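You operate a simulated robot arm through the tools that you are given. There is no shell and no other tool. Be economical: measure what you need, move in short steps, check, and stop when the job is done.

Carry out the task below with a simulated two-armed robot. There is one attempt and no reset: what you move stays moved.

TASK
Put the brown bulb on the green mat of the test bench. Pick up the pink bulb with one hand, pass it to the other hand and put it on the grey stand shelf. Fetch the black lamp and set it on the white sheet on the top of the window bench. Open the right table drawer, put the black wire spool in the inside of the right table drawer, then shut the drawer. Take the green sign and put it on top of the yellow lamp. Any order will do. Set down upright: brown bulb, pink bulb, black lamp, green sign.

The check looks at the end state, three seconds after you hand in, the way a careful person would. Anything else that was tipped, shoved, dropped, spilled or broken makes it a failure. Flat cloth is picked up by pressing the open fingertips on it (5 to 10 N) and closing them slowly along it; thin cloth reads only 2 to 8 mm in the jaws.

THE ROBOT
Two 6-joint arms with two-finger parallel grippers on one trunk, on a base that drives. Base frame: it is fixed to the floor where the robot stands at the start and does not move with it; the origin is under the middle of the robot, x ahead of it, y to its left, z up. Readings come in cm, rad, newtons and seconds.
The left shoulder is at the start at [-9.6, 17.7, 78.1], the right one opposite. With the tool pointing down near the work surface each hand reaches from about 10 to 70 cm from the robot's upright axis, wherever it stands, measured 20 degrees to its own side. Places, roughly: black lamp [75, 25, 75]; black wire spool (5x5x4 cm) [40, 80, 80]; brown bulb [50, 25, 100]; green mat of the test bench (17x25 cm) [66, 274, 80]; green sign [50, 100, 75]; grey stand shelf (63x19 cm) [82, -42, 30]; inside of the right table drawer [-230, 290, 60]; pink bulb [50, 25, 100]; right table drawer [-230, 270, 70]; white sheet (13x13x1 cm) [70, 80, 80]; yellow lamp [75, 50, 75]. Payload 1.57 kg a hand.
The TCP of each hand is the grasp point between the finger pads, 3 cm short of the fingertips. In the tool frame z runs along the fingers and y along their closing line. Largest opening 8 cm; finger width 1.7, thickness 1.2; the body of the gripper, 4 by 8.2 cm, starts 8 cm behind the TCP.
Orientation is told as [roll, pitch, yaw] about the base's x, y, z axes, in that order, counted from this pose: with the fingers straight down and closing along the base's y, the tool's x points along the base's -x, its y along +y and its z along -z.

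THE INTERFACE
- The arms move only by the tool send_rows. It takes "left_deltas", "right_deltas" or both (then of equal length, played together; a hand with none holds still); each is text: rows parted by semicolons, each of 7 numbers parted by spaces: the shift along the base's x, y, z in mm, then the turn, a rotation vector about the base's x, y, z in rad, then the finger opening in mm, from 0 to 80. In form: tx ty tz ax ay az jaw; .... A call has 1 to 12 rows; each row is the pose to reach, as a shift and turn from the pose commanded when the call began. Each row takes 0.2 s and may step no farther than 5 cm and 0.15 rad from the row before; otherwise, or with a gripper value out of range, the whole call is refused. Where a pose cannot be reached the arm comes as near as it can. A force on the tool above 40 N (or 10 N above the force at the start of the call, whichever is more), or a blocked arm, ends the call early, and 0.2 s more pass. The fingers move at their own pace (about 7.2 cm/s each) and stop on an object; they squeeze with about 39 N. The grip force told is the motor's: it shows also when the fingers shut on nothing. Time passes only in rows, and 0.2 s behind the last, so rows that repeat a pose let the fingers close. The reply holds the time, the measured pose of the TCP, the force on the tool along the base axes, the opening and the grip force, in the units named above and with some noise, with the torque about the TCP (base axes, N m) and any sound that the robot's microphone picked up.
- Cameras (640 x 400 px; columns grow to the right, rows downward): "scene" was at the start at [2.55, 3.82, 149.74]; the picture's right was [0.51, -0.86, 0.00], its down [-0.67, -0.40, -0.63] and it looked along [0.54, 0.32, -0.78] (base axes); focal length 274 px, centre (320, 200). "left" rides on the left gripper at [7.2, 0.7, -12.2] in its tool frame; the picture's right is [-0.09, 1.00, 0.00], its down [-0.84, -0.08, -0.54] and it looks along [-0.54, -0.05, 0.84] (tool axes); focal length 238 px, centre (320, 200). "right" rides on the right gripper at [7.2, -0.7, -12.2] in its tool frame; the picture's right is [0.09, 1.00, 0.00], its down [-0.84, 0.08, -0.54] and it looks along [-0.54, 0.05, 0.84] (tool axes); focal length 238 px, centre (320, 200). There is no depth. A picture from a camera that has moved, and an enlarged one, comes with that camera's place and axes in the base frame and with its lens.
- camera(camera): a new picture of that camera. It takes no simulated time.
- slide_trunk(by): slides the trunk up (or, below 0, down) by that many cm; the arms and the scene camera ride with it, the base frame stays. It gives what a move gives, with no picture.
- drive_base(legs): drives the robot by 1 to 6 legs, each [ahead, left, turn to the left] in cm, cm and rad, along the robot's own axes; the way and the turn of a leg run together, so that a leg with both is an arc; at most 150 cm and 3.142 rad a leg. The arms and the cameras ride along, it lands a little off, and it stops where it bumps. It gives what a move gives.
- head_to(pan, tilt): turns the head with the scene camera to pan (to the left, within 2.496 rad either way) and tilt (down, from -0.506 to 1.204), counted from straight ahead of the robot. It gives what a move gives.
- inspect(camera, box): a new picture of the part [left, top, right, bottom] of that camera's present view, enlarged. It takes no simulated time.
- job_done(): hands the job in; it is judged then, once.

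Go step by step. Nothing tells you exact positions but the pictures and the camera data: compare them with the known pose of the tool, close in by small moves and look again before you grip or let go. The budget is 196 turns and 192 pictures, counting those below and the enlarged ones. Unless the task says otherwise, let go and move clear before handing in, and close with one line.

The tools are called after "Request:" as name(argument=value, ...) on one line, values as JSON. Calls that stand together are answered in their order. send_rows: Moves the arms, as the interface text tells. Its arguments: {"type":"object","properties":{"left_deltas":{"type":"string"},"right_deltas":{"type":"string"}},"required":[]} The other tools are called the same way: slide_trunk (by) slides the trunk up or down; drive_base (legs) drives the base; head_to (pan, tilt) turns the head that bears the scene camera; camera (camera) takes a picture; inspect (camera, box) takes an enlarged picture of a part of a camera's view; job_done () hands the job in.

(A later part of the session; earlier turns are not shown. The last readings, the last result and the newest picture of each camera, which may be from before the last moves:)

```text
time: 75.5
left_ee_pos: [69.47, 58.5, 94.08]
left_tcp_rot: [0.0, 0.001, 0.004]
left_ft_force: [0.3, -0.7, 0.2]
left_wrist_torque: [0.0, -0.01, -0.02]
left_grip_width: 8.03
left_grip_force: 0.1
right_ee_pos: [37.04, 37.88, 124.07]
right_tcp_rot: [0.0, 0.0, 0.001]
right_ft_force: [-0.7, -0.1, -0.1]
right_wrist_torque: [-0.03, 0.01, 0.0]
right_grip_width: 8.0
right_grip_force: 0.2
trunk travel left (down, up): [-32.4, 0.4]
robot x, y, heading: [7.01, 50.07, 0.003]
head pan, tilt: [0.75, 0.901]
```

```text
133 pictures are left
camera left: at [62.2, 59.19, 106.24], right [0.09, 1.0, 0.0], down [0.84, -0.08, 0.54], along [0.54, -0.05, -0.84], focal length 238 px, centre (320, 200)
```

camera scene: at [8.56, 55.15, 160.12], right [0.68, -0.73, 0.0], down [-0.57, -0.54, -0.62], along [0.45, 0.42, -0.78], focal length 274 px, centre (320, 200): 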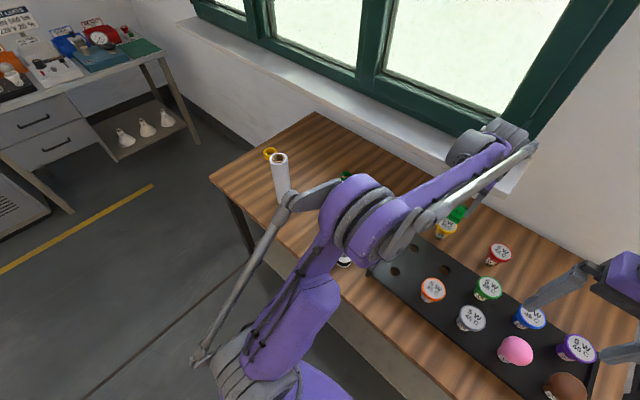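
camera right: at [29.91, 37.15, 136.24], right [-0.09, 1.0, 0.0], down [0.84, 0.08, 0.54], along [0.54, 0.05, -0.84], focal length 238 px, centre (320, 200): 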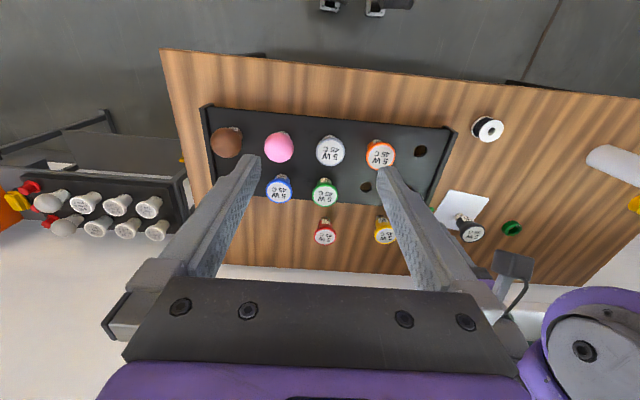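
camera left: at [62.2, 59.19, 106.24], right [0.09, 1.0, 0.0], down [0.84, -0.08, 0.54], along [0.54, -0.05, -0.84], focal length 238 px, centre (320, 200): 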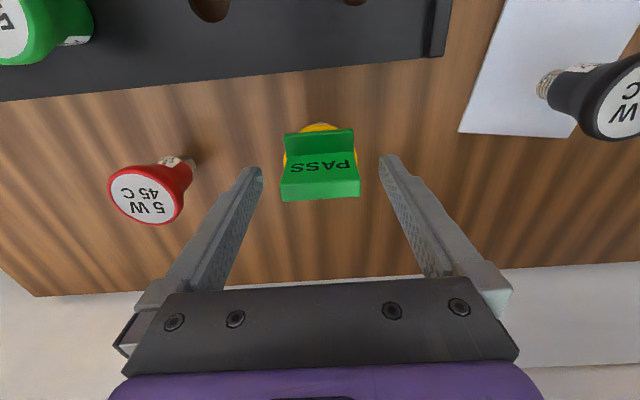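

The sign stands on the lamp. I'll retreat up and back, then drive right for the pink bulb.

Request:
send_rows(left_deltas="0 0 40 0 0 0 80; -15 0 70 0 0 0 80; -55 0 95 0 0 0 80; -100 0 115 0 0 0 80; -145 0 130 0 0 0 80; -190 0 140 0 0 0 80; -230 0 150 0 0 0 80; -270 0 150 0 0 0 80; -290 0 150 0 0 0 80")

Request:
camera(camera="left")

Request:
drive_base(legs=[[-3, -40, 0]])

Request:
camera(camera="left")

```text
time: 77.5
left_ee_pos: [40.17, 58.54, 109.21]
left_tcp_rot: [0.0, 0.002, 0.001]
left_ft_force: [0.1, 0.0, 0.5]
left_wrist_torque: [-0.01, 0.0, -0.01]
left_grip_width: 8.01
left_grip_force: 0.0
right_ee_pos: [37.07, 37.89, 123.93]
right_tcp_rot: [0.001, 0.001, 0.0]
right_ft_force: [-0.4, -0.6, -0.4]
right_wrist_torque: [-0.01, 0.01, -0.01]
right_grip_width: 8.02
right_grip_force: 0.1
trunk travel left (down, up): [-32.4, 0.4]
robot x, y, heading: [7.36, 50.09, -0.001]
head pan, tilt: [0.75, 0.901]
```

```text
132 pictures are left
camera left: at [32.96, 59.21, 121.39], right [0.09, 1.0, 0.0], down [0.84, -0.08, 0.54], along [0.54, -0.05, -0.84], focal length 238 px, centre (320, 200)
```

left: 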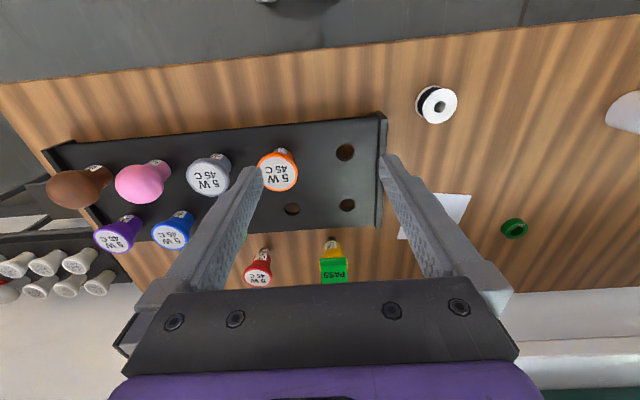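

```text
time: 81.5
left_ee_pos: [37.44, 19.01, 109.19]
left_tcp_rot: [0.0, 0.001, 0.0]
left_ft_force: [-0.1, 0.8, 0.3]
left_wrist_torque: [-0.02, -0.03, 0.02]
left_grip_width: 7.99
left_grip_force: 0.1
right_ee_pos: [34.38, -1.74, 123.97]
right_tcp_rot: [-0.001, -0.001, 0.002]
right_ft_force: [0.1, 0.6, 0.1]
right_wrist_torque: [0.0, -0.01, -0.01]
right_grip_width: 7.99
right_grip_force: 0.1
trunk travel left (down, up): [-32.4, 0.4]
robot x, y, heading: [4.71, 10.61, 0.003]
head pan, tilt: [0.75, 0.901]
```

```text
131 pictures are left
camera left: at [30.2, 19.66, 121.38], right [0.09, 1.0, 0.0], down [0.84, -0.08, 0.54], along [0.54, -0.05, -0.84], focal length 238 px, centre (320, 200)
```

left: 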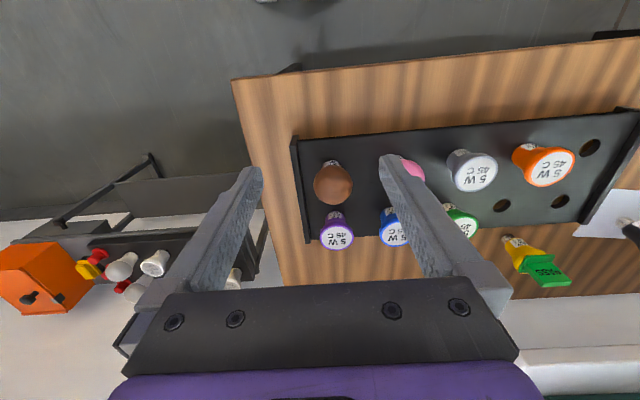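

Moving the left hand over the pink bulb.

Request:
send_rows(left_deltas="25 30 -5 0 0 0 80; 50 60 -20 0 0 0 80; 75 90 -30 0 0 0 80; 101 114 -40 0 0 0 80; 101 114 -60 0 0 0 80")

Request:
camera(camera="left")

```text
time: 82.7
left_ee_pos: [47.57, 30.63, 103.14]
left_tcp_rot: [0.001, 0.003, 0.002]
left_ft_force: [0.7, -0.8, 0.5]
left_wrist_torque: [0.0, 0.01, 0.03]
left_grip_width: 7.98
left_grip_force: 0.3
right_ee_pos: [34.23, -1.82, 124.01]
right_tcp_rot: [0.001, -0.001, 0.004]
right_ft_force: [0.5, 0.4, -0.1]
right_wrist_torque: [0.01, -0.03, -0.03]
right_grip_width: 8.0
right_grip_force: 0.0
trunk travel left (down, up): [-32.4, 0.4]
robot x, y, heading: [4.54, 9.99, -0.001]
head pan, tilt: [0.75, 0.901]
```

```text
130 pictures are left
camera left: at [40.38, 31.27, 115.35], right [0.09, 1.0, 0.0], down [0.84, -0.08, 0.54], along [0.54, -0.05, -0.84], focal length 238 px, centre (320, 200)
```

left: 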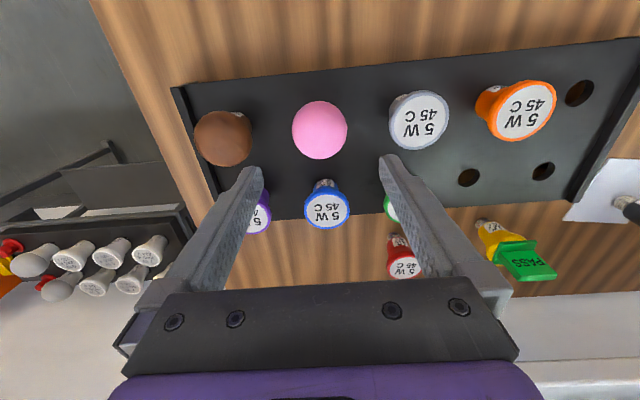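

Pink globe centre is at (48.0, 30.6, ~89.5). I'll descend and grip it.

Request:
send_rows(left_deltas="4 1 -40 0 0 0 80; 4 1 -80 0 0 0 80; 4 1 -120 0 0 0 80; 4 1 -132 0 0 0 80")

Request:
camera(camera="left")

```text
time: 83.7
left_ee_pos: [47.8, 30.47, 89.87]
left_tcp_rot: [-0.001, 0.002, 0.002]
left_ft_force: [-0.4, -0.1, -0.1]
left_wrist_torque: [0.05, 0.02, 0.03]
left_grip_width: 8.01
left_grip_force: 0.0
right_ee_pos: [34.3, -1.68, 123.99]
right_tcp_rot: [0.002, 0.0, 0.002]
right_ft_force: [0.2, -0.2, -0.4]
right_wrist_torque: [-0.02, -0.03, 0.0]
right_grip_width: 8.02
right_grip_force: 0.1
trunk travel left (down, up): [-32.4, 0.4]
robot x, y, heading: [4.3, 10.35, 0.002]
head pan, tilt: [0.75, 0.901]
```

```text
129 pictures are left
camera left: at [40.63, 31.16, 102.08], right [0.09, 1.0, 0.0], down [0.84, -0.08, 0.54], along [0.54, -0.05, -0.84], focal length 238 px, centre (320, 200)
```

left: 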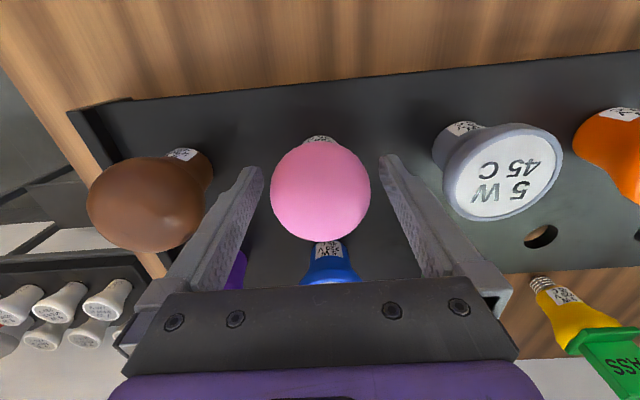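

Perfectly centred. Close and lift.

Request:
send_rows(left_deltas="0 0 0 0 0 0 65; 0 0 0 0 0 0 50; 0 0 0 0 0 0 45; 0 0 0 0 0 0 45; 0 0 10 0 0 0 45; 0 0 30 0 0 0 45; 0 0 60 0 0 0 45; 0 0 100 0 0 0 45; 0 0 140 0 0 0 45; 0 0 170 0 0 0 45")

Request:
camera(camera="left")

Request:
camera(camera="right")

```text
time: 85.9
left_ee_pos: [47.85, 30.46, 107.45]
left_tcp_rot: [-0.001, 0.002, 0.002]
left_ft_force: [0.2, -0.6, -0.6]
left_wrist_torque: [-0.01, 0.02, -0.01]
left_grip_width: 5.76
left_grip_force: 39.0
right_ee_pos: [34.31, -1.68, 124.03]
right_tcp_rot: [-0.001, 0.0, 0.002]
right_ft_force: [-0.3, 0.5, 0.4]
right_wrist_torque: [0.0, -0.03, 0.01]
right_grip_width: 8.0
right_grip_force: 0.0
trunk travel left (down, up): [-32.4, 0.4]
robot x, y, heading: [4.46, 10.42, 0.006]
head pan, tilt: [0.75, 0.901]
```

```text
128 pictures are left
camera left: at [40.56, 31.18, 119.61], right [0.09, 1.0, 0.0], down [0.84, -0.08, 0.54], along [0.54, -0.05, -0.84], focal length 238 px, centre (320, 200)
```

left: 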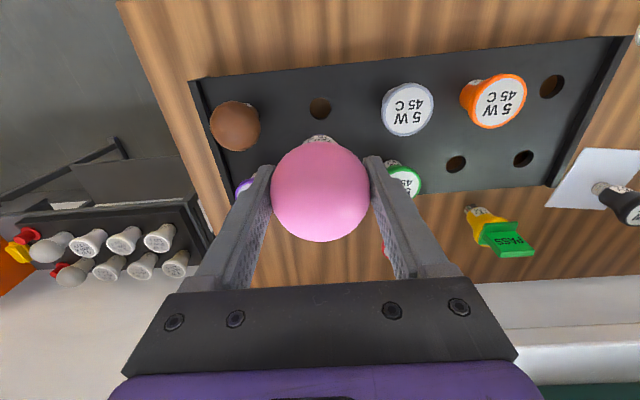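

```text
127 pictures are left
camera right: at [27.08, -2.41, 136.24], right [-0.09, 1.0, 0.0], down [0.84, 0.08, 0.54], along [0.54, 0.05, -0.84], focal length 238 px, centre (320, 200)
```

right: 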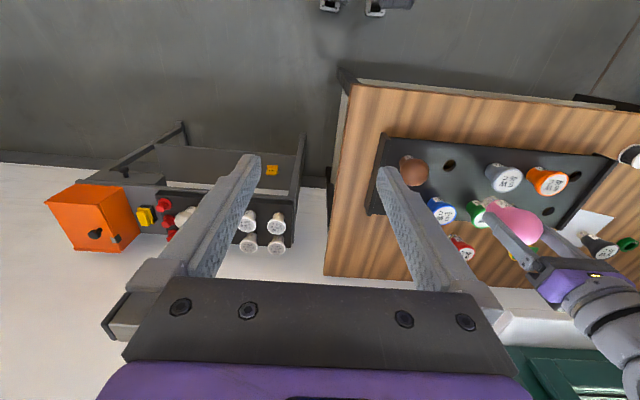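

Pink is in hand and upright. I'll drive back to free space facing the stand for the hand-over.

Request:
drive_base(legs=[[-40, 0, 0], [0, -52, 0]])

Request:
head_to(pan=0.0, tilt=0.6)

Request:
camera(camera="scene")

Request:
camera(camera="left")

```text
time: 92.9
left_ee_pos: [10.07, -20.4, 107.34]
left_tcp_rot: [-0.001, 0.001, 0.007]
left_ft_force: [2.1, 0.3, -0.6]
left_wrist_torque: [0.01, -0.02, -0.04]
left_grip_width: 5.81
left_grip_force: 39.0
right_ee_pos: [-3.18, -52.68, 123.92]
right_tcp_rot: [-0.001, 0.001, 0.007]
right_ft_force: [0.6, -0.1, 1.7]
right_wrist_torque: [-0.01, 0.0, -0.03]
right_grip_width: 7.98
right_grip_force: 0.1
trunk travel left (down, up): [-32.4, 0.4]
robot x, y, heading: [-33.03, -40.52, 0.01]
head pan, tilt: [0.75, 0.901]
```

```text
time: 94.0
left_ee_pos: [10.17, -20.45, 107.5]
left_tcp_rot: [0.002, 0.002, 0.008]
left_ft_force: [0.5, -0.1, 0.4]
left_wrist_torque: [0.0, 0.02, 0.01]
left_grip_width: 5.79
left_grip_force: 39.2
right_ee_pos: [-3.18, -52.75, 123.84]
right_tcp_rot: [-0.001, 0.0, 0.007]
right_ft_force: [0.4, -0.1, -0.2]
right_wrist_torque: [0.01, 0.0, -0.03]
right_grip_width: 7.99
right_grip_force: 0.2
trunk travel left (down, up): [-32.4, 0.4]
robot x, y, heading: [-33.27, -40.44, 0.011]
head pan, tilt: [0.0, 0.6]
```

```text
126 pictures are left
camera scene: at [-28.52, -40.64, 162.6], right [0.01, -1.0, 0.0], down [-0.57, 0.0, -0.82], along [0.82, 0.01, -0.57], focal length 274 px, centre (320, 200)
```

scene: 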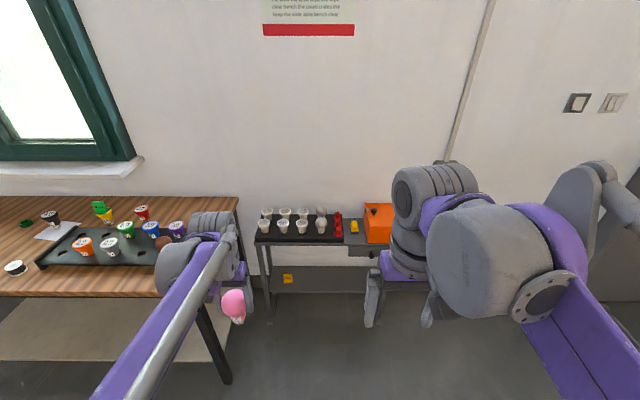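

```text
125 pictures are left
camera left: at [2.88, -19.73, 119.56], right [0.08, 1.0, 0.0], down [0.84, -0.07, 0.54], along [0.54, -0.05, -0.84], focal length 238 px, centre (320, 200)
```

left: 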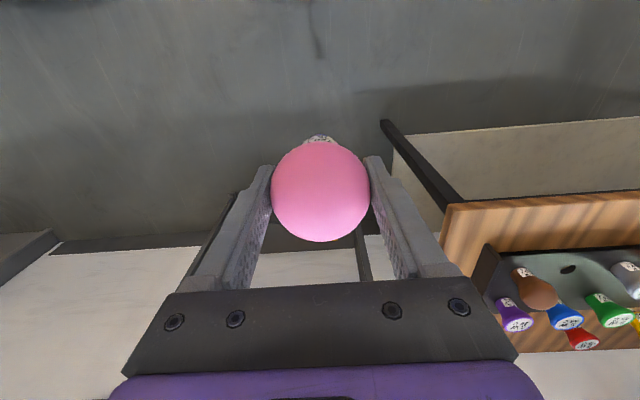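

Request:
inspect(camera="scene", box=[200, 190, 440, 340])

```text
2.67 times, centred on (320, 265) of scene
camera zoom: at [-28.52, -40.64, 162.6], right [0.01, -1.0, 0.0], down [-0.57, 0.0, -0.82], along [0.82, 0.01, -0.57], focal length 731 px, centre (320, 27)
```

zoom: 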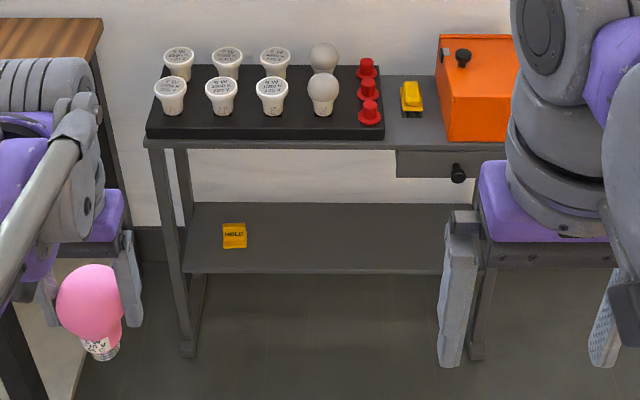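

The shelf is at z≈30 with 36 cm of clearance, and a HOLD card sits near y=-21, so I'll place at y≈-46. For the hand-over, left yaws -90° (closing along x) while right tilts to point forward, then comes in from behind.

Request:
send_rows(left_deltas="10 -15 0 0 0 -0.143 45; 20 -30 -4 0 0 -0.286 45; 30 -45 -8 0 0 -0.429 45; 40 -60 -12 0 0 -0.571 45; 50 -75 -16 0 0 -0.714 45; 60 -90 -20 0 0 -0.857 45; 68 -105 -24 0 0 -1.0 45; 68 -120 -24 0 0 -1.143 45; 68 -135 -24 0 0 -1.286 45; 68 -150 -24 0 0 -1.429 45; 68 -156 -24 0 0 -1.571 45", right_deltas="5 -3 -10 0 -0.1 0 80; 10 -3 -20 0 -0.2 0 80; 15 -3 -30 0 -0.3 0 80; 20 -3 -40 0 -0.4 0 80; 25 -3 -50 0 -0.5 0 80; 30 -3 -60 0 -0.6 0 80; 35 -3 -70 0 -0.7 0 80; 40 -3 -80 0 -0.8 0 80; 45 -3 -90 0 -0.9 0 80; 50 -3 -100 0 -1.02 0 80; 50 -3 -110 0 -1.134 0 80")

Request:
camera(camera="right")

Request:
head_to(pan=0.0, tilt=0.9)

Request:
camera(camera="scene")

```text
time: 96.4
left_ee_pos: [17.02, -35.94, 105.04]
left_tcp_rot: [0.002, 0.001, -1.565]
left_ft_force: [0.2, 0.0, -0.1]
left_wrist_torque: [-0.01, 0.0, 0.01]
left_grip_width: 5.79
left_grip_force: 39.2
right_ee_pos: [1.83, -53.06, 112.84]
right_tcp_rot: [-0.015, -1.137, 0.019]
right_ft_force: [0.3, 0.0, 0.0]
right_wrist_torque: [0.0, 0.03, -0.02]
right_grip_width: 8.02
right_grip_force: 0.0
trunk travel left (down, up): [-32.4, 0.4]
robot x, y, heading: [-33.09, -40.47, 0.012]
head pan, tilt: [0.0, 0.6]
```

```text
123 pictures are left
camera right: at [-12.29, -53.77, 111.59], right [-0.04, 0.99, -0.09], down [-0.14, 0.08, 0.99], along [0.99, 0.05, 0.14], focal length 238 px, centre (320, 200)
```

right: 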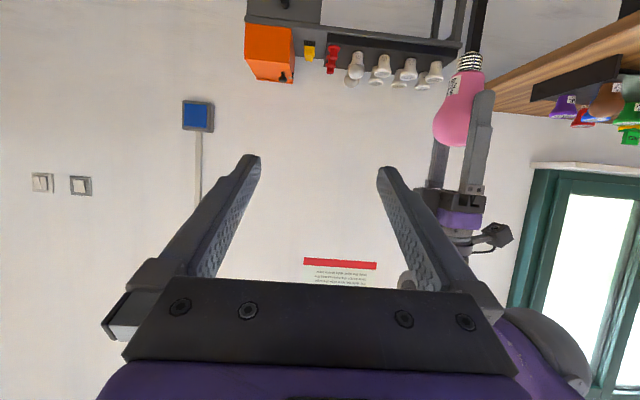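

```text
time: 97.2
left_ee_pos: [16.92, -35.94, 104.93]
left_tcp_rot: [0.002, 0.002, -1.562]
left_ft_force: [0.2, 0.5, -1.1]
left_wrist_torque: [0.02, 0.0, 0.01]
left_grip_width: 5.8
left_grip_force: 39.2
right_ee_pos: [1.83, -53.07, 113.02]
right_tcp_rot: [-0.017, -1.135, 0.018]
right_ft_force: [1.0, -1.3, 1.2]
right_wrist_torque: [0.04, 0.03, 0.02]
right_grip_width: 8.0
right_grip_force: 0.0
trunk travel left (down, up): [-32.4, 0.4]
robot x, y, heading: [-32.92, -40.26, 0.016]
head pan, tilt: [0.0, 0.901]
```

```text
122 pictures are left
camera scene: at [-29.81, -40.65, 160.13], right [0.01, -1.0, 0.0], down [-0.78, -0.01, -0.62], along [0.62, 0.01, -0.78], focal length 274 px, centre (320, 200)
```

scene: 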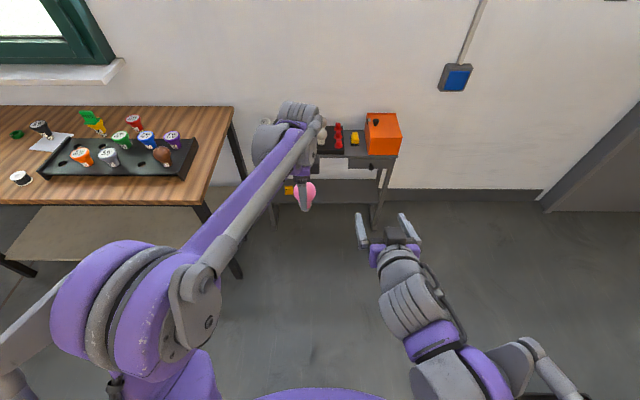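

Request:
inspect(camera="right", box=[400, 30, 520, 180])

```text
2.67 times, centred on (460, 105) of right
camera zoom: at [-12.26, -53.76, 111.65], right [-0.04, 0.99, -0.09], down [-0.14, 0.08, 0.99], along [0.99, 0.05, 0.13], focal length 636 px, centre (-53, 453)
```

zoom: 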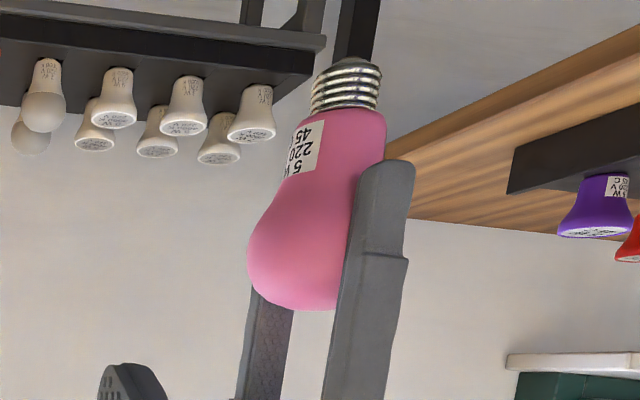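

The bulb is pear-shaped, about 11.8 cm long, with roughly 8.8 cm from globe centre to base. I'll bring the right hand behind it first.

Request:
send_rows(right_deltas="0 43 0 0 0 0 80; 0 86 0 0 0 0 80; 10 128 -10 0 0 0 80; 30 160 -20 0 0 0 80; 43 171 -28 0 0 0 80; 43 171 -28 0 0 0 80")

Request:
camera(camera="right")

Request:
camera(camera="left")

```text
time: 98.6
left_ee_pos: [16.9, -36.02, 104.94]
left_tcp_rot: [0.0, 0.003, -1.563]
left_ft_force: [-0.1, 0.3, -0.1]
left_wrist_torque: [0.02, -0.01, 0.03]
left_grip_width: 5.78
left_grip_force: 38.9
right_ee_pos: [6.01, -35.65, 110.49]
right_tcp_rot: [-0.016, -1.134, 0.018]
right_ft_force: [0.3, 0.0, -0.2]
right_wrist_torque: [0.02, -0.03, 0.02]
right_grip_width: 8.0
right_grip_force: 0.1
trunk travel left (down, up): [-32.4, 0.4]
robot x, y, heading: [-33.21, -40.94, 0.008]
head pan, tilt: [0.0, 0.901]
```

```text
120 pictures are left
camera right: at [-8.13, -36.4, 109.14], right [-0.04, 0.99, -0.09], down [-0.14, 0.08, 0.99], along [0.99, 0.05, 0.13], focal length 238 px, centre (320, 200)
```

right: 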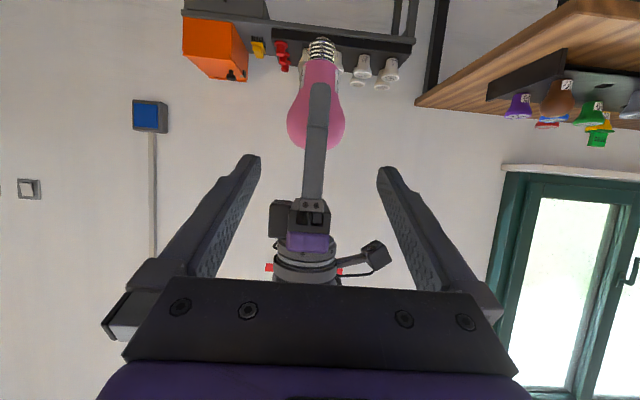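

```text
119 pictures are left
camera left: at [17.46, -28.79, 117.18], right [1.0, -0.08, 0.0], down [-0.07, -0.84, 0.54], along [-0.05, -0.54, -0.84], focal length 238 px, centre (320, 200)
```

left: 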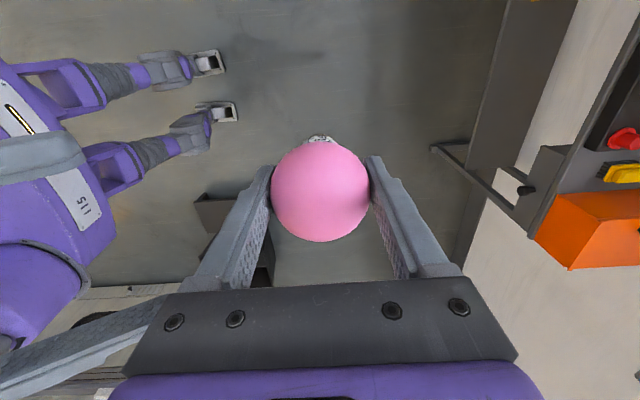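

Alignment is good. I'll advance along the right hand's axis to the globe.

Request:
send_rows(right_deltas="25 -4 -13 0 0 0 80; 50 -4 -25 0 0 0 80; 75 -4 -38 0 0 0 80; 95 -4 -48 0 0 0 80; 109 -4 -55 0 0 0 80; 109 -4 -55 0 0 0 80")

Request:
camera(camera="right")

Request:
camera(camera="left")

```text
time: 100.0
left_ee_pos: [16.93, -36.01, 104.96]
left_tcp_rot: [0.0, 0.003, -1.564]
left_ft_force: [0.2, -1.2, 0.2]
left_wrist_torque: [-0.02, 0.02, -0.02]
left_grip_width: 5.78
left_grip_force: 39.1
right_ee_pos: [17.0, -36.09, 104.66]
right_tcp_rot: [-0.019, -1.136, 0.019]
right_ft_force: [-0.5, -0.6, -0.5]
right_wrist_torque: [-0.01, 0.01, -0.02]
right_grip_width: 8.0
right_grip_force: 0.0
trunk travel left (down, up): [-32.4, 0.4]
robot x, y, heading: [-33.35, -40.73, 0.005]
head pan, tilt: [0.0, 0.901]
```

```text
118 pictures are left
camera right: at [2.97, -36.82, 103.37], right [-0.04, 0.99, -0.09], down [-0.14, 0.08, 0.99], along [0.99, 0.05, 0.13], focal length 238 px, centre (320, 200)
```

right: 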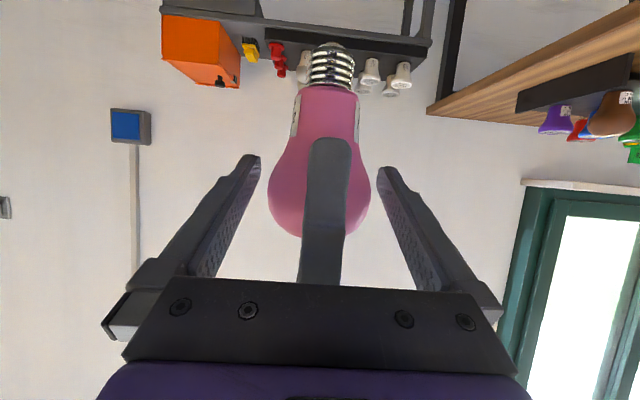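

```text
117 pictures are left
camera left: at [17.46, -28.78, 117.19], right [1.0, -0.08, 0.0], down [-0.07, -0.84, 0.54], along [-0.05, -0.54, -0.84], focal length 238 px, centre (320, 200)
```

left: 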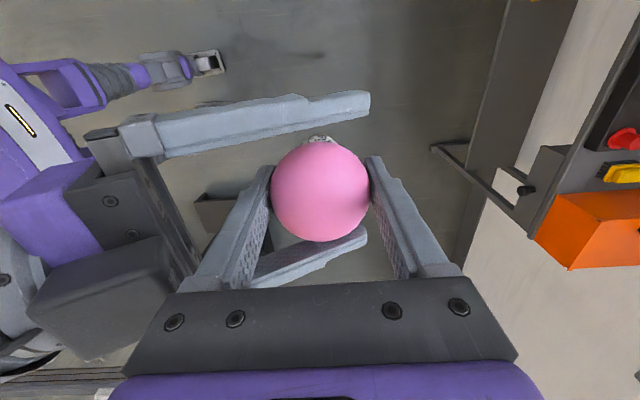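

Well placed. I'll close the right hand on the globe.

Request:
send_rows(right_deltas="0 0 0 0 0 0 66; 0 0 0 0 0 0 58; 0 0 0 0 0 0 50; 0 0 0 0 0 0 45; 0 0 0 0 0 0 45; 0 0 0 0 0 0 45")

Request:
camera(camera="right")

```text
time: 101.4
left_ee_pos: [16.92, -35.91, 105.07]
left_tcp_rot: [0.0, 0.002, -1.565]
left_ft_force: [-2.4, 3.4, 2.1]
left_wrist_torque: [0.03, 0.09, 0.03]
left_grip_width: 5.82
left_grip_force: 39.1
right_ee_pos: [16.95, -36.03, 104.7]
right_tcp_rot: [-0.018, -1.135, 0.018]
right_ft_force: [2.1, -4.4, -2.2]
right_wrist_torque: [0.03, -0.03, -0.02]
right_grip_width: 5.8
right_grip_force: 38.9
trunk travel left (down, up): [-32.4, 0.4]
robot x, y, heading: [-33.33, -40.61, 0.01]
head pan, tilt: [0.0, 0.901]
```

```text
116 pictures are left
camera right: at [2.98, -36.82, 103.38], right [-0.04, 0.99, -0.09], down [-0.14, 0.08, 0.99], along [0.99, 0.05, 0.13], focal length 238 px, centre (320, 200)
```

right: 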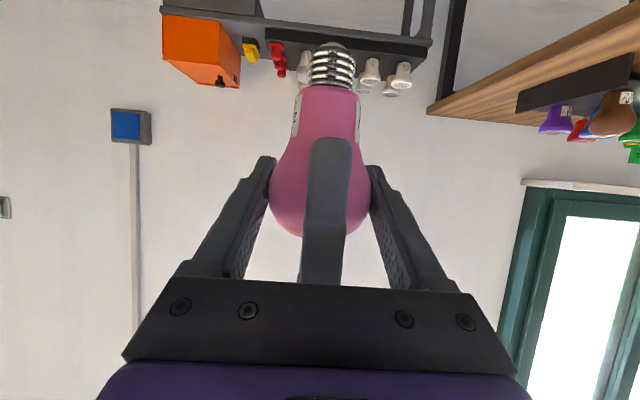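

Both hands hold it. Left opens a little and rises away.

Request:
send_rows(left_deltas="0 0 0 0 0 0 68; 0 0 0 0 0 0 68; 0 0 20 0 0 0 68; 0 0 50 0 0 0 68; 0 10 90 0 0 0 68; 0 40 120 0 0 0 68; 0 80 130 0 0 0 68; 0 120 140 0 0 0 68; -20 160 140 0 0 0 68")

Request:
camera(camera="right")

Request:
camera(camera="scene")

```text
time: 103.4
left_ee_pos: [15.04, -19.72, 118.87]
left_tcp_rot: [0.0, 0.002, -1.564]
left_ft_force: [0.5, -0.1, -0.2]
left_wrist_torque: [0.0, -0.03, 0.0]
left_grip_width: 6.8
left_grip_force: 0.0
right_ee_pos: [16.92, -36.12, 104.84]
right_tcp_rot: [-0.019, -1.135, 0.021]
right_ft_force: [0.0, -0.3, 0.1]
right_wrist_torque: [-0.01, 0.02, -0.01]
right_grip_width: 5.84
right_grip_force: 39.4
trunk travel left (down, up): [-32.4, 0.4]
robot x, y, heading: [-33.03, -40.71, 0.009]
head pan, tilt: [0.0, 0.901]
```

```text
115 pictures are left
camera right: at [2.89, -36.74, 103.4], right [-0.04, 0.99, -0.09], down [-0.14, 0.08, 0.99], along [0.99, 0.05, 0.13], focal length 238 px, centre (320, 200)
```

right: 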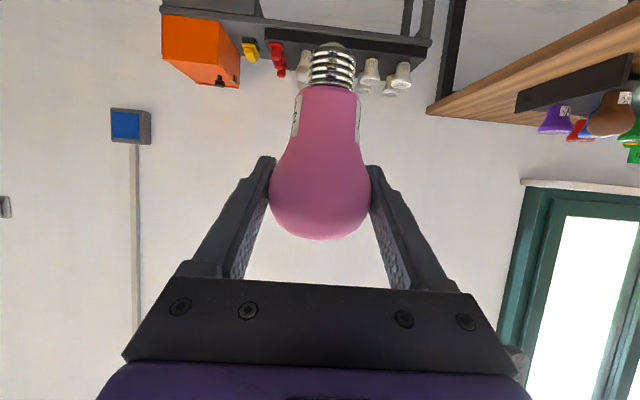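

```text
114 pictures are left
camera scene: at [-29.94, -40.54, 160.12], right [0.01, -1.0, 0.0], down [-0.78, -0.01, -0.62], along [0.62, 0.0, -0.78], focal length 274 px, centre (320, 200)
```

scene: 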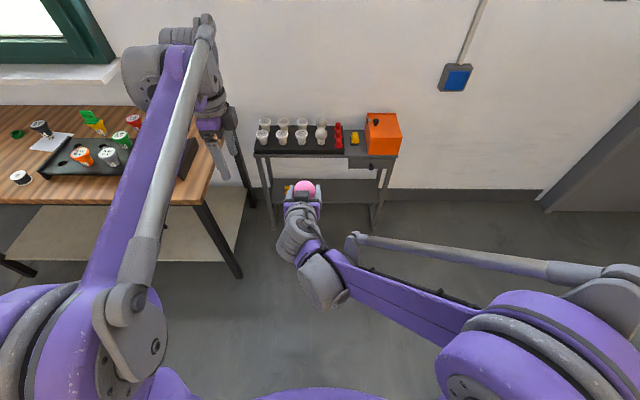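

The hand-over succeeded. I'll tuck the left hand and lower the trunk fully.

Request:
send_rows(left_deltas="-20 0 0 0 0 0.143 80; -40 0 0 0 0 0.286 80; -60 0 0 0 0 0.429 80; -80 0 0 0 0 0.571 80; -100 0 0 0 0 0.714 80; -120 0 0 0 0 0.857 80; -140 0 0 0 0 1.0 80; -160 0 0 0 0 1.143 80; -180 0 0 0 0 1.286 80; -190 0 0 0 0 1.429 80; -200 0 0 0 0 1.564 80")

Request:
slide_trunk(by=-31)

```text
time: 105.8
left_ee_pos: [-5.14, -19.85, 118.82]
left_tcp_rot: [0.002, 0.001, 0.004]
left_ft_force: [0.1, -0.3, 0.0]
left_wrist_torque: [0.01, 0.02, 0.01]
left_grip_width: 7.98
left_grip_force: 0.1
right_ee_pos: [17.09, -36.03, 104.7]
right_tcp_rot: [-0.016, -1.136, 0.019]
right_ft_force: [-0.5, -0.2, 0.3]
right_wrist_torque: [0.01, 0.03, 0.01]
right_grip_width: 5.79
right_grip_force: 38.6
trunk travel left (down, up): [-32.4, 0.4]
robot x, y, heading: [-33.47, -40.77, 0.009]
head pan, tilt: [0.0, 0.901]
```

```text
time: 108.9
left_ee_pos: [-5.11, -20.02, 87.96]
left_tcp_rot: [0.0, 0.003, 0.0]
left_ft_force: [0.1, -0.4, 0.1]
left_wrist_torque: [0.03, 0.0, -0.02]
left_grip_width: 8.02
left_grip_force: 0.2
right_ee_pos: [16.96, -36.3, 73.77]
right_tcp_rot: [-0.017, -1.134, 0.017]
right_ft_force: [-0.2, 0.3, 0.1]
right_wrist_torque: [0.04, 0.02, 0.02]
right_grip_width: 5.82
right_grip_force: 38.7
trunk travel left (down, up): [-1.4, 31.4]
robot x, y, heading: [-33.26, -40.82, 0.01]
head pan, tilt: [0.0, 0.901]
```

Now I'll lower the right arm with the bulb to z≈45.

Request:
send_rows(right_deltas="5 -15 -40 0.004 0 0 45; 10 -30 -80 0.008 0 0 45; 15 -45 -120 0.012 0 0 45; 20 -60 -160 0.017 0 0 45; 25 -75 -200 0.017 0 0 45; 30 -90 -240 0.017 0 0 45; 40 -97 -280 0.017 0 0 45; 40 -97 -280 0.017 0 0 45")

Request:
camera(camera="right")

Request:
camera(camera="scene")

```text
time: 110.7
left_ee_pos: [-5.06, -19.9, 88.04]
left_tcp_rot: [0.0, 0.001, -0.002]
left_ft_force: [-0.4, 0.8, 0.5]
left_wrist_torque: [-0.03, 0.0, 0.0]
left_grip_width: 7.98
left_grip_force: 0.0
right_ee_pos: [21.11, -46.06, 45.42]
right_tcp_rot: [0.023, -1.134, -0.017]
right_ft_force: [0.6, -0.6, 0.5]
right_wrist_torque: [-0.02, -0.04, -0.04]
right_grip_width: 5.8
right_grip_force: 38.6
trunk travel left (down, up): [-1.4, 31.4]
robot x, y, heading: [-33.34, -40.91, 0.009]
head pan, tilt: [0.0, 0.901]
```

```text
113 pictures are left
camera right: at [6.99, -46.74, 44.18], right [-0.04, 1.0, -0.07], down [-0.14, 0.07, 0.99], along [0.99, 0.05, 0.13], focal length 238 px, centre (320, 200)
```

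right: 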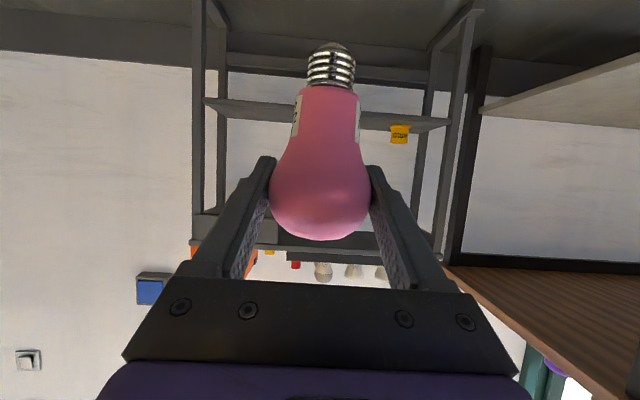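

```text
112 pictures are left
camera scene: at [-24.67, -40.61, 128.1], right [0.01, -1.0, 0.0], down [-0.78, -0.01, -0.62], along [0.62, 0.01, -0.78], focal length 274 px, centre (320, 200)
```

scene: 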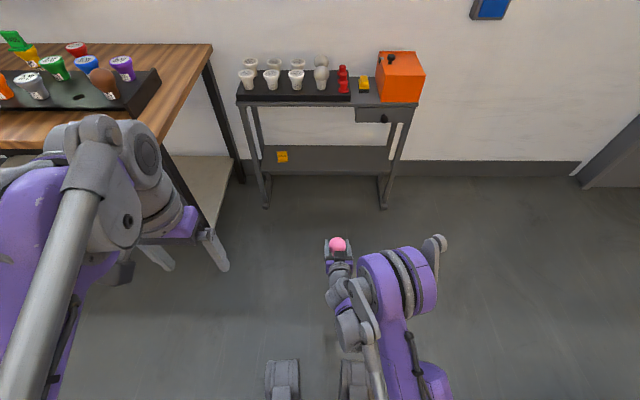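

Everything is clear. I'll drive toward the shelf and undo the tiny roll.

Request:
drive_base(legs=[[50, 0, 0]])

Request:
send_rows(right_deltas="0 0 0 -0.017 0 0 45; 0 0 0 -0.017 0 0 45")

Request:
camera(camera="right")

Request:
camera(camera="scene")

```text
time: 113.7
left_ee_pos: [45.97, -19.63, 87.88]
left_tcp_rot: [-0.002, 0.002, -0.002]
left_ft_force: [0.9, -0.9, -0.4]
left_wrist_torque: [0.01, -0.01, -0.04]
left_grip_width: 8.01
left_grip_force: 0.0
right_ee_pos: [72.2, -45.66, 45.52]
right_tcp_rot: [0.022, -1.135, -0.018]
right_ft_force: [0.7, 0.7, -0.2]
right_wrist_torque: [-0.01, -0.03, 0.0]
right_grip_width: 5.81
right_grip_force: 39.1
trunk travel left (down, up): [-1.4, 31.4]
robot x, y, heading: [17.72, -40.1, 0.007]
head pan, tilt: [0.0, 0.901]
```

```text
time: 114.3
left_ee_pos: [46.01, -19.65, 87.92]
left_tcp_rot: [0.0, 0.003, 0.0]
left_ft_force: [-0.9, -0.7, 0.2]
left_wrist_torque: [0.01, -0.02, 0.02]
left_grip_width: 7.97
left_grip_force: 0.1
right_ee_pos: [72.28, -45.71, 45.55]
right_tcp_rot: [-0.016, -1.133, 0.017]
right_ft_force: [-0.2, 0.0, 0.0]
right_wrist_torque: [0.01, 0.0, 0.01]
right_grip_width: 5.79
right_grip_force: 39.3
trunk travel left (down, up): [-1.4, 31.4]
robot x, y, heading: [18.16, -40.61, 0.002]
head pan, tilt: [0.0, 0.901]
```

```text
111 pictures are left
camera right: at [58.12, -46.33, 44.28], right [-0.04, 0.99, -0.09], down [-0.14, 0.08, 0.99], along [0.99, 0.05, 0.13], focal length 238 px, centre (320, 200)
```

right: 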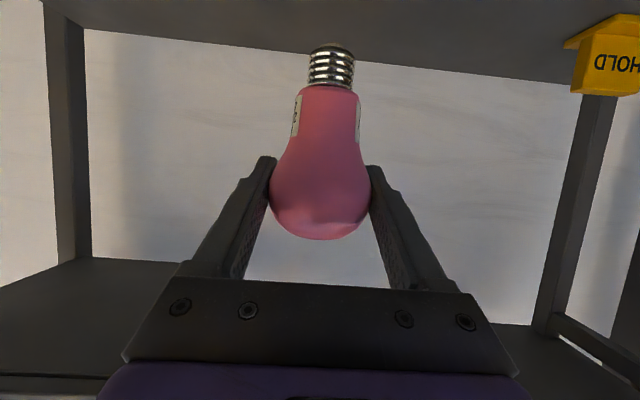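

```text
110 pictures are left
camera scene: at [26.39, -40.21, 128.1], right [0.01, -1.0, 0.0], down [-0.78, -0.01, -0.62], along [0.62, 0.0, -0.78], focal length 274 px, centre (320, 200)
```

scene: 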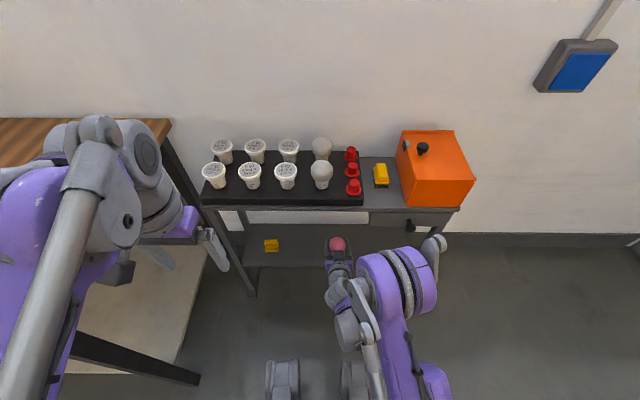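

Bulb is vertical and under the top. I'll extend 5 cm and lower most of the way.

Request:
send_rows(right_deltas="20 0 -5 0 0 0 45; 40 0 -10 0 0 0 45; 50 0 -25 0 0 0 45; 50 0 -40 0 0 0 45; 50 0 -40 0 0 0 45")

Request:
camera(camera="right")

Request:
inspect(camera="scene", box=[230, 190, 470, 340])

```text
time: 115.5
left_ee_pos: [45.9, -19.6, 87.98]
left_tcp_rot: [0.0, 0.001, 0.002]
left_ft_force: [-0.2, -0.1, 0.7]
left_wrist_torque: [0.0, -0.02, 0.03]
left_grip_width: 8.03
left_grip_force: 0.1
right_ee_pos: [77.29, -45.58, 41.62]
right_tcp_rot: [-0.016, -1.134, 0.018]
right_ft_force: [1.2, 0.0, 0.2]
right_wrist_torque: [-0.01, 0.03, -0.04]
right_grip_width: 5.81
right_grip_force: 38.9
trunk travel left (down, up): [-1.4, 31.4]
robot x, y, heading: [18.19, -40.03, 0.006]
head pan, tilt: [0.0, 0.901]
```

```text
109 pictures are left
camera right: at [63.08, -46.3, 40.33], right [-0.04, 0.99, -0.09], down [-0.14, 0.08, 0.99], along [0.99, 0.05, 0.13], focal length 238 px, centre (320, 200)
```

right: 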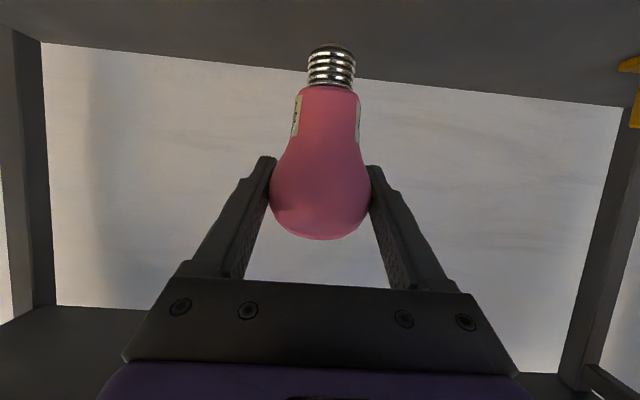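

```text
2.67 times, centred on (350, 265) of scene
camera zoom: at [26.39, -40.22, 128.1], right [0.01, -1.0, 0.0], down [-0.78, -0.01, -0.62], along [0.62, 0.0, -0.78], focal length 731 px, centre (240, 27)
```

zoom: 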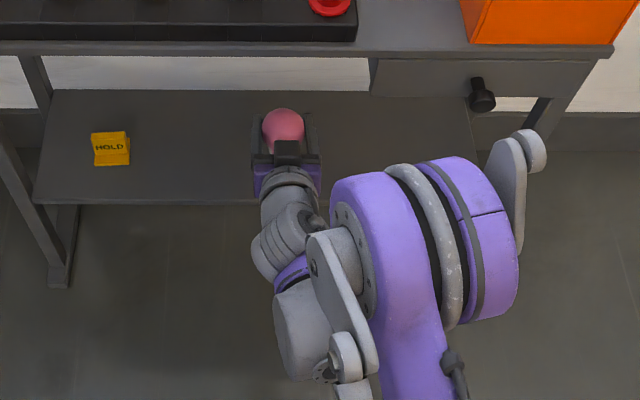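

Request:
send_rows(right_deltas="0 0 -10 0 0 0 45; 0 0 -18 0 0 0 45; 0 0 -18 0 0 0 45")

Request:
camera(camera="right")

```text
time: 116.3
left_ee_pos: [45.94, -19.62, 88.03]
left_tcp_rot: [0.0, 0.002, 0.001]
left_ft_force: [0.1, 0.6, 0.0]
left_wrist_torque: [0.06, -0.03, 0.01]
left_grip_width: 7.98
left_grip_force: 0.1
right_ee_pos: [76.88, -45.68, 39.72]
right_tcp_rot: [-0.017, -1.134, 0.017]
right_ft_force: [-0.6, 0.2, 0.5]
right_wrist_torque: [0.0, 0.0, 0.0]
right_grip_width: 5.81
right_grip_force: 39.2
trunk travel left (down, up): [-1.4, 31.4]
robot x, y, heading: [17.93, -40.37, 0.008]
head pan, tilt: [0.0, 0.901]
```

```text
107 pictures are left
camera right: at [62.86, -46.39, 38.43], right [-0.04, 0.99, -0.09], down [-0.14, 0.08, 0.99], along [0.99, 0.05, 0.13], focal length 238 px, centre (320, 200)
```

right: 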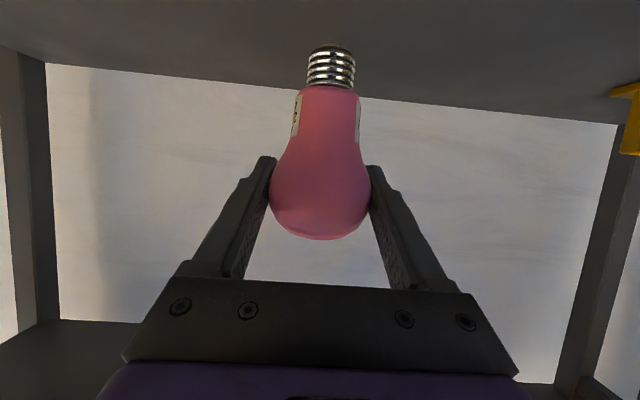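

Request:
send_rows(right_deltas="0 0 -3 0 0 0 45; 0 0 -6 0 0 0 45; 0 0 -6 0 0 0 45")

```text
time: 117.1
left_ee_pos: [45.95, -19.52, 88.05]
left_tcp_rot: [0.001, 0.001, 0.0]
left_ft_force: [-0.8, -1.1, 0.2]
left_wrist_torque: [0.02, -0.01, -0.03]
left_grip_width: 8.02
left_grip_force: 0.0
right_ee_pos: [77.05, -45.73, 39.24]
right_tcp_rot: [-0.017, -1.135, 0.021]
right_ft_force: [1.1, -0.6, 0.6]
right_wrist_torque: [-0.01, 0.05, 0.01]
right_grip_width: 5.81
right_grip_force: 39.2
trunk travel left (down, up): [-1.4, 31.4]
robot x, y, heading: [17.92, -39.93, 0.008]
head pan, tilt: [0.0, 0.901]
```

Request:
send_rows(right_deltas="0 0 -3 0 0 0 45; 0 0 -5 0 0 0 45; 0 0 -5 0 0 0 45")

```text
time: 117.9
left_ee_pos: [45.98, -19.59, 87.99]
left_tcp_rot: [0.001, 0.001, -0.001]
left_ft_force: [0.1, 0.5, 0.2]
left_wrist_torque: [-0.01, -0.01, 0.01]
left_grip_width: 7.99
left_grip_force: 0.2
right_ee_pos: [77.04, -45.66, 38.74]
right_tcp_rot: [-0.018, -1.136, 0.02]
right_ft_force: [0.5, -0.4, 0.0]
right_wrist_torque: [0.0, -0.03, 0.01]
right_grip_width: 5.8
right_grip_force: 38.8
trunk travel left (down, up): [-1.4, 31.4]
robot x, y, heading: [18.01, -40.21, 0.009]
head pan, tilt: [0.0, 0.901]
```

Request:
send_rows(right_deltas="0 0 -2 0 0 0 45; 0 0 -4 0 0 0 45; 0 0 -4 0 0 0 45")

Request:
inspect(camera="right", box=[260, 0, 400, 110])

```text
time: 118.7
left_ee_pos: [46.02, -19.54, 87.94]
left_tcp_rot: [0.002, 0.002, 0.0]
left_ft_force: [-0.8, -0.5, -0.7]
left_wrist_torque: [0.03, 0.01, 0.0]
left_grip_width: 8.03
left_grip_force: 0.1
right_ee_pos: [77.05, -45.63, 38.23]
right_tcp_rot: [-0.019, -1.134, 0.018]
right_ft_force: [-0.4, 0.0, -0.4]
right_wrist_torque: [0.01, 0.03, -0.01]
right_grip_width: 5.85
right_grip_force: 38.9
trunk travel left (down, up): [-1.4, 31.4]
robot x, y, heading: [18.22, -40.46, 0.009]
head pan, tilt: [0.0, 0.901]
```

```text
3.64 times, centred on (330, 55) of right
camera zoom: at [62.97, -46.39, 36.94], right [-0.04, 0.99, -0.09], down [-0.14, 0.08, 0.99], along [0.99, 0.05, 0.13], focal length 867 px, centre (284, 727)
```

zoom: 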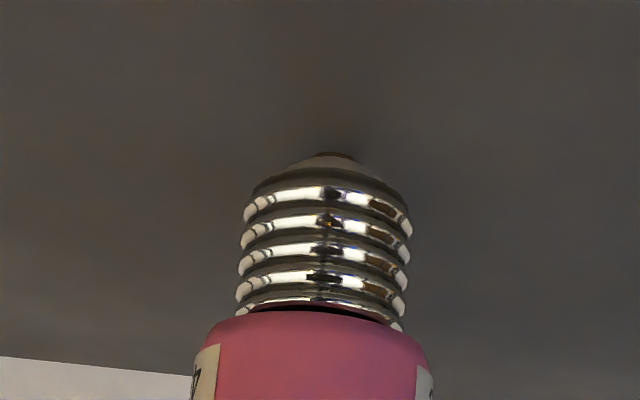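

Request:
send_rows(right_deltas="0 0 -2 0 0 0 45; 0 0 -4 0 0 0 45; 0 0 -4 0 0 0 45")

Request:
inspect(camera="right", box=[260, 0, 400, 110])

```text
time: 119.5
left_ee_pos: [45.87, -19.47, 87.97]
left_tcp_rot: [0.0, 0.001, -0.001]
left_ft_force: [0.4, 0.6, -1.0]
left_wrist_torque: [0.01, 0.0, 0.0]
left_grip_width: 8.01
left_grip_force: 0.0
right_ee_pos: [77.11, -45.61, 37.91]
right_tcp_rot: [-0.017, -1.135, 0.019]
right_ft_force: [3.1, -0.6, 12.8]
right_wrist_torque: [-0.09, -0.25, 0.03]
right_grip_width: 5.82
right_grip_force: 39.2
trunk travel left (down, up): [-1.4, 31.4]
robot x, y, heading: [18.15, -40.25, 0.007]
head pan, tilt: [0.0, 0.901]
```

```text
3.64 times, centred on (330, 55) of right
camera zoom: at [62.94, -46.39, 36.68], right [-0.04, 0.99, -0.09], down [-0.14, 0.08, 0.99], along [0.99, 0.05, 0.14], focal length 867 px, centre (284, 727)
```

zoom: 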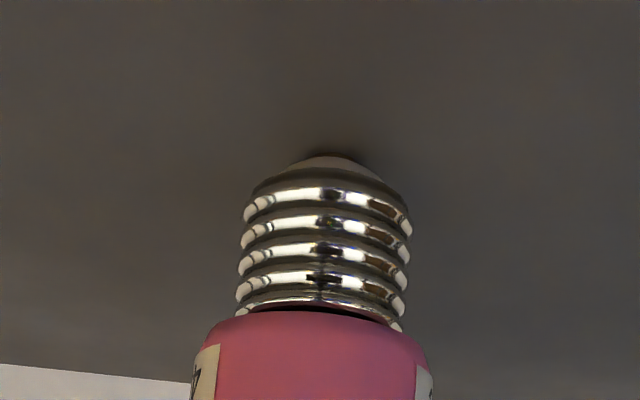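

Contact, and well centred. I'll ease slightly and open the jaws just a little to see whether it stands.

Request:
send_rows(right_deltas="0 0 1.5 0 0 0 45; 0 0 1.5 0 0 0 45; 0 0 1.5 0 0 0 60; 0 0 1.5 0 0 0 62; 0 0 1.5 0 0 0 62; 0 0 1.5 0 0 0 62; 0 0 1.5 0 0 0 62")

Request:
camera(camera="right")

```text
time: 121.1
left_ee_pos: [45.91, -19.6, 87.99]
left_tcp_rot: [0.0, 0.003, 0.001]
left_ft_force: [0.8, -0.3, 0.5]
left_wrist_torque: [0.03, 0.05, 0.01]
left_grip_width: 8.02
left_grip_force: 0.0
right_ee_pos: [77.26, -45.73, 38.0]
right_tcp_rot: [-0.018, -1.137, 0.02]
right_ft_force: [-0.3, 0.0, 0.4]
right_wrist_torque: [-0.01, 0.01, 0.0]
right_grip_width: 6.18
right_grip_force: 0.1
trunk travel left (down, up): [-1.4, 31.4]
robot x, y, heading: [18.02, -39.95, 0.007]
head pan, tilt: [0.0, 0.901]
```

```text
104 pictures are left
camera right: at [63.02, -46.41, 36.68], right [-0.04, 0.99, -0.09], down [-0.14, 0.08, 0.99], along [0.99, 0.05, 0.13], focal length 238 px, centre (320, 200)
```

right: 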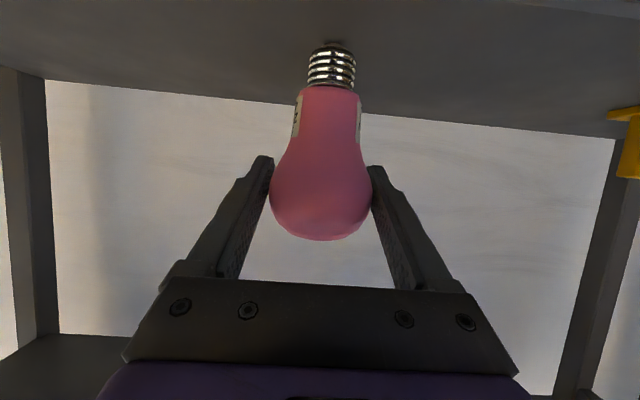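

It stands by itself. I'll open fully and then back out along the hand's axis.

Request:
send_rows(right_deltas="0 0 0 0 0 0 70; 0 0 0 0 0 0 80; 0 0 0 0 0 0 80; 0 0 0 0 0 0 80")

Request:
camera(camera="right")

```text
time: 122.1
left_ee_pos: [45.95, -19.64, 88.05]
left_tcp_rot: [0.0, 0.001, 0.0]
left_ft_force: [-0.3, -0.8, 0.5]
left_wrist_torque: [-0.01, 0.03, 0.0]
left_grip_width: 7.98
left_grip_force: 0.2
right_ee_pos: [77.06, -45.62, 38.05]
right_tcp_rot: [-0.015, -1.135, 0.019]
right_ft_force: [-0.1, 0.3, -0.6]
right_wrist_torque: [-0.03, 0.0, -0.02]
right_grip_width: 8.02
right_grip_force: 0.0
trunk travel left (down, up): [-1.4, 31.4]
robot x, y, heading: [17.66, -40.26, 0.009]
head pan, tilt: [0.0, 0.901]
```

```text
103 pictures are left
camera right: at [63.02, -46.41, 36.68], right [-0.04, 0.99, -0.09], down [-0.14, 0.08, 0.99], along [0.99, 0.05, 0.13], focal length 238 px, centre (320, 200)
```

right: 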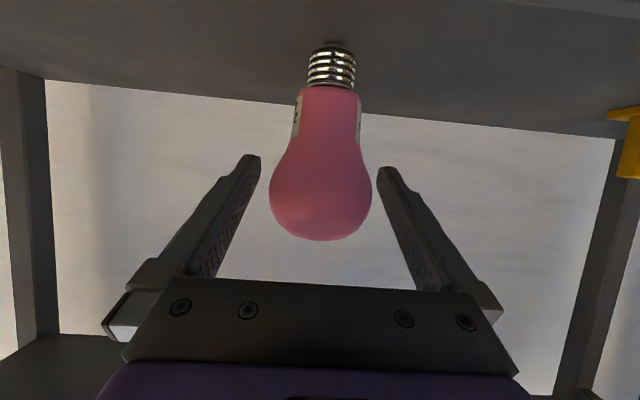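

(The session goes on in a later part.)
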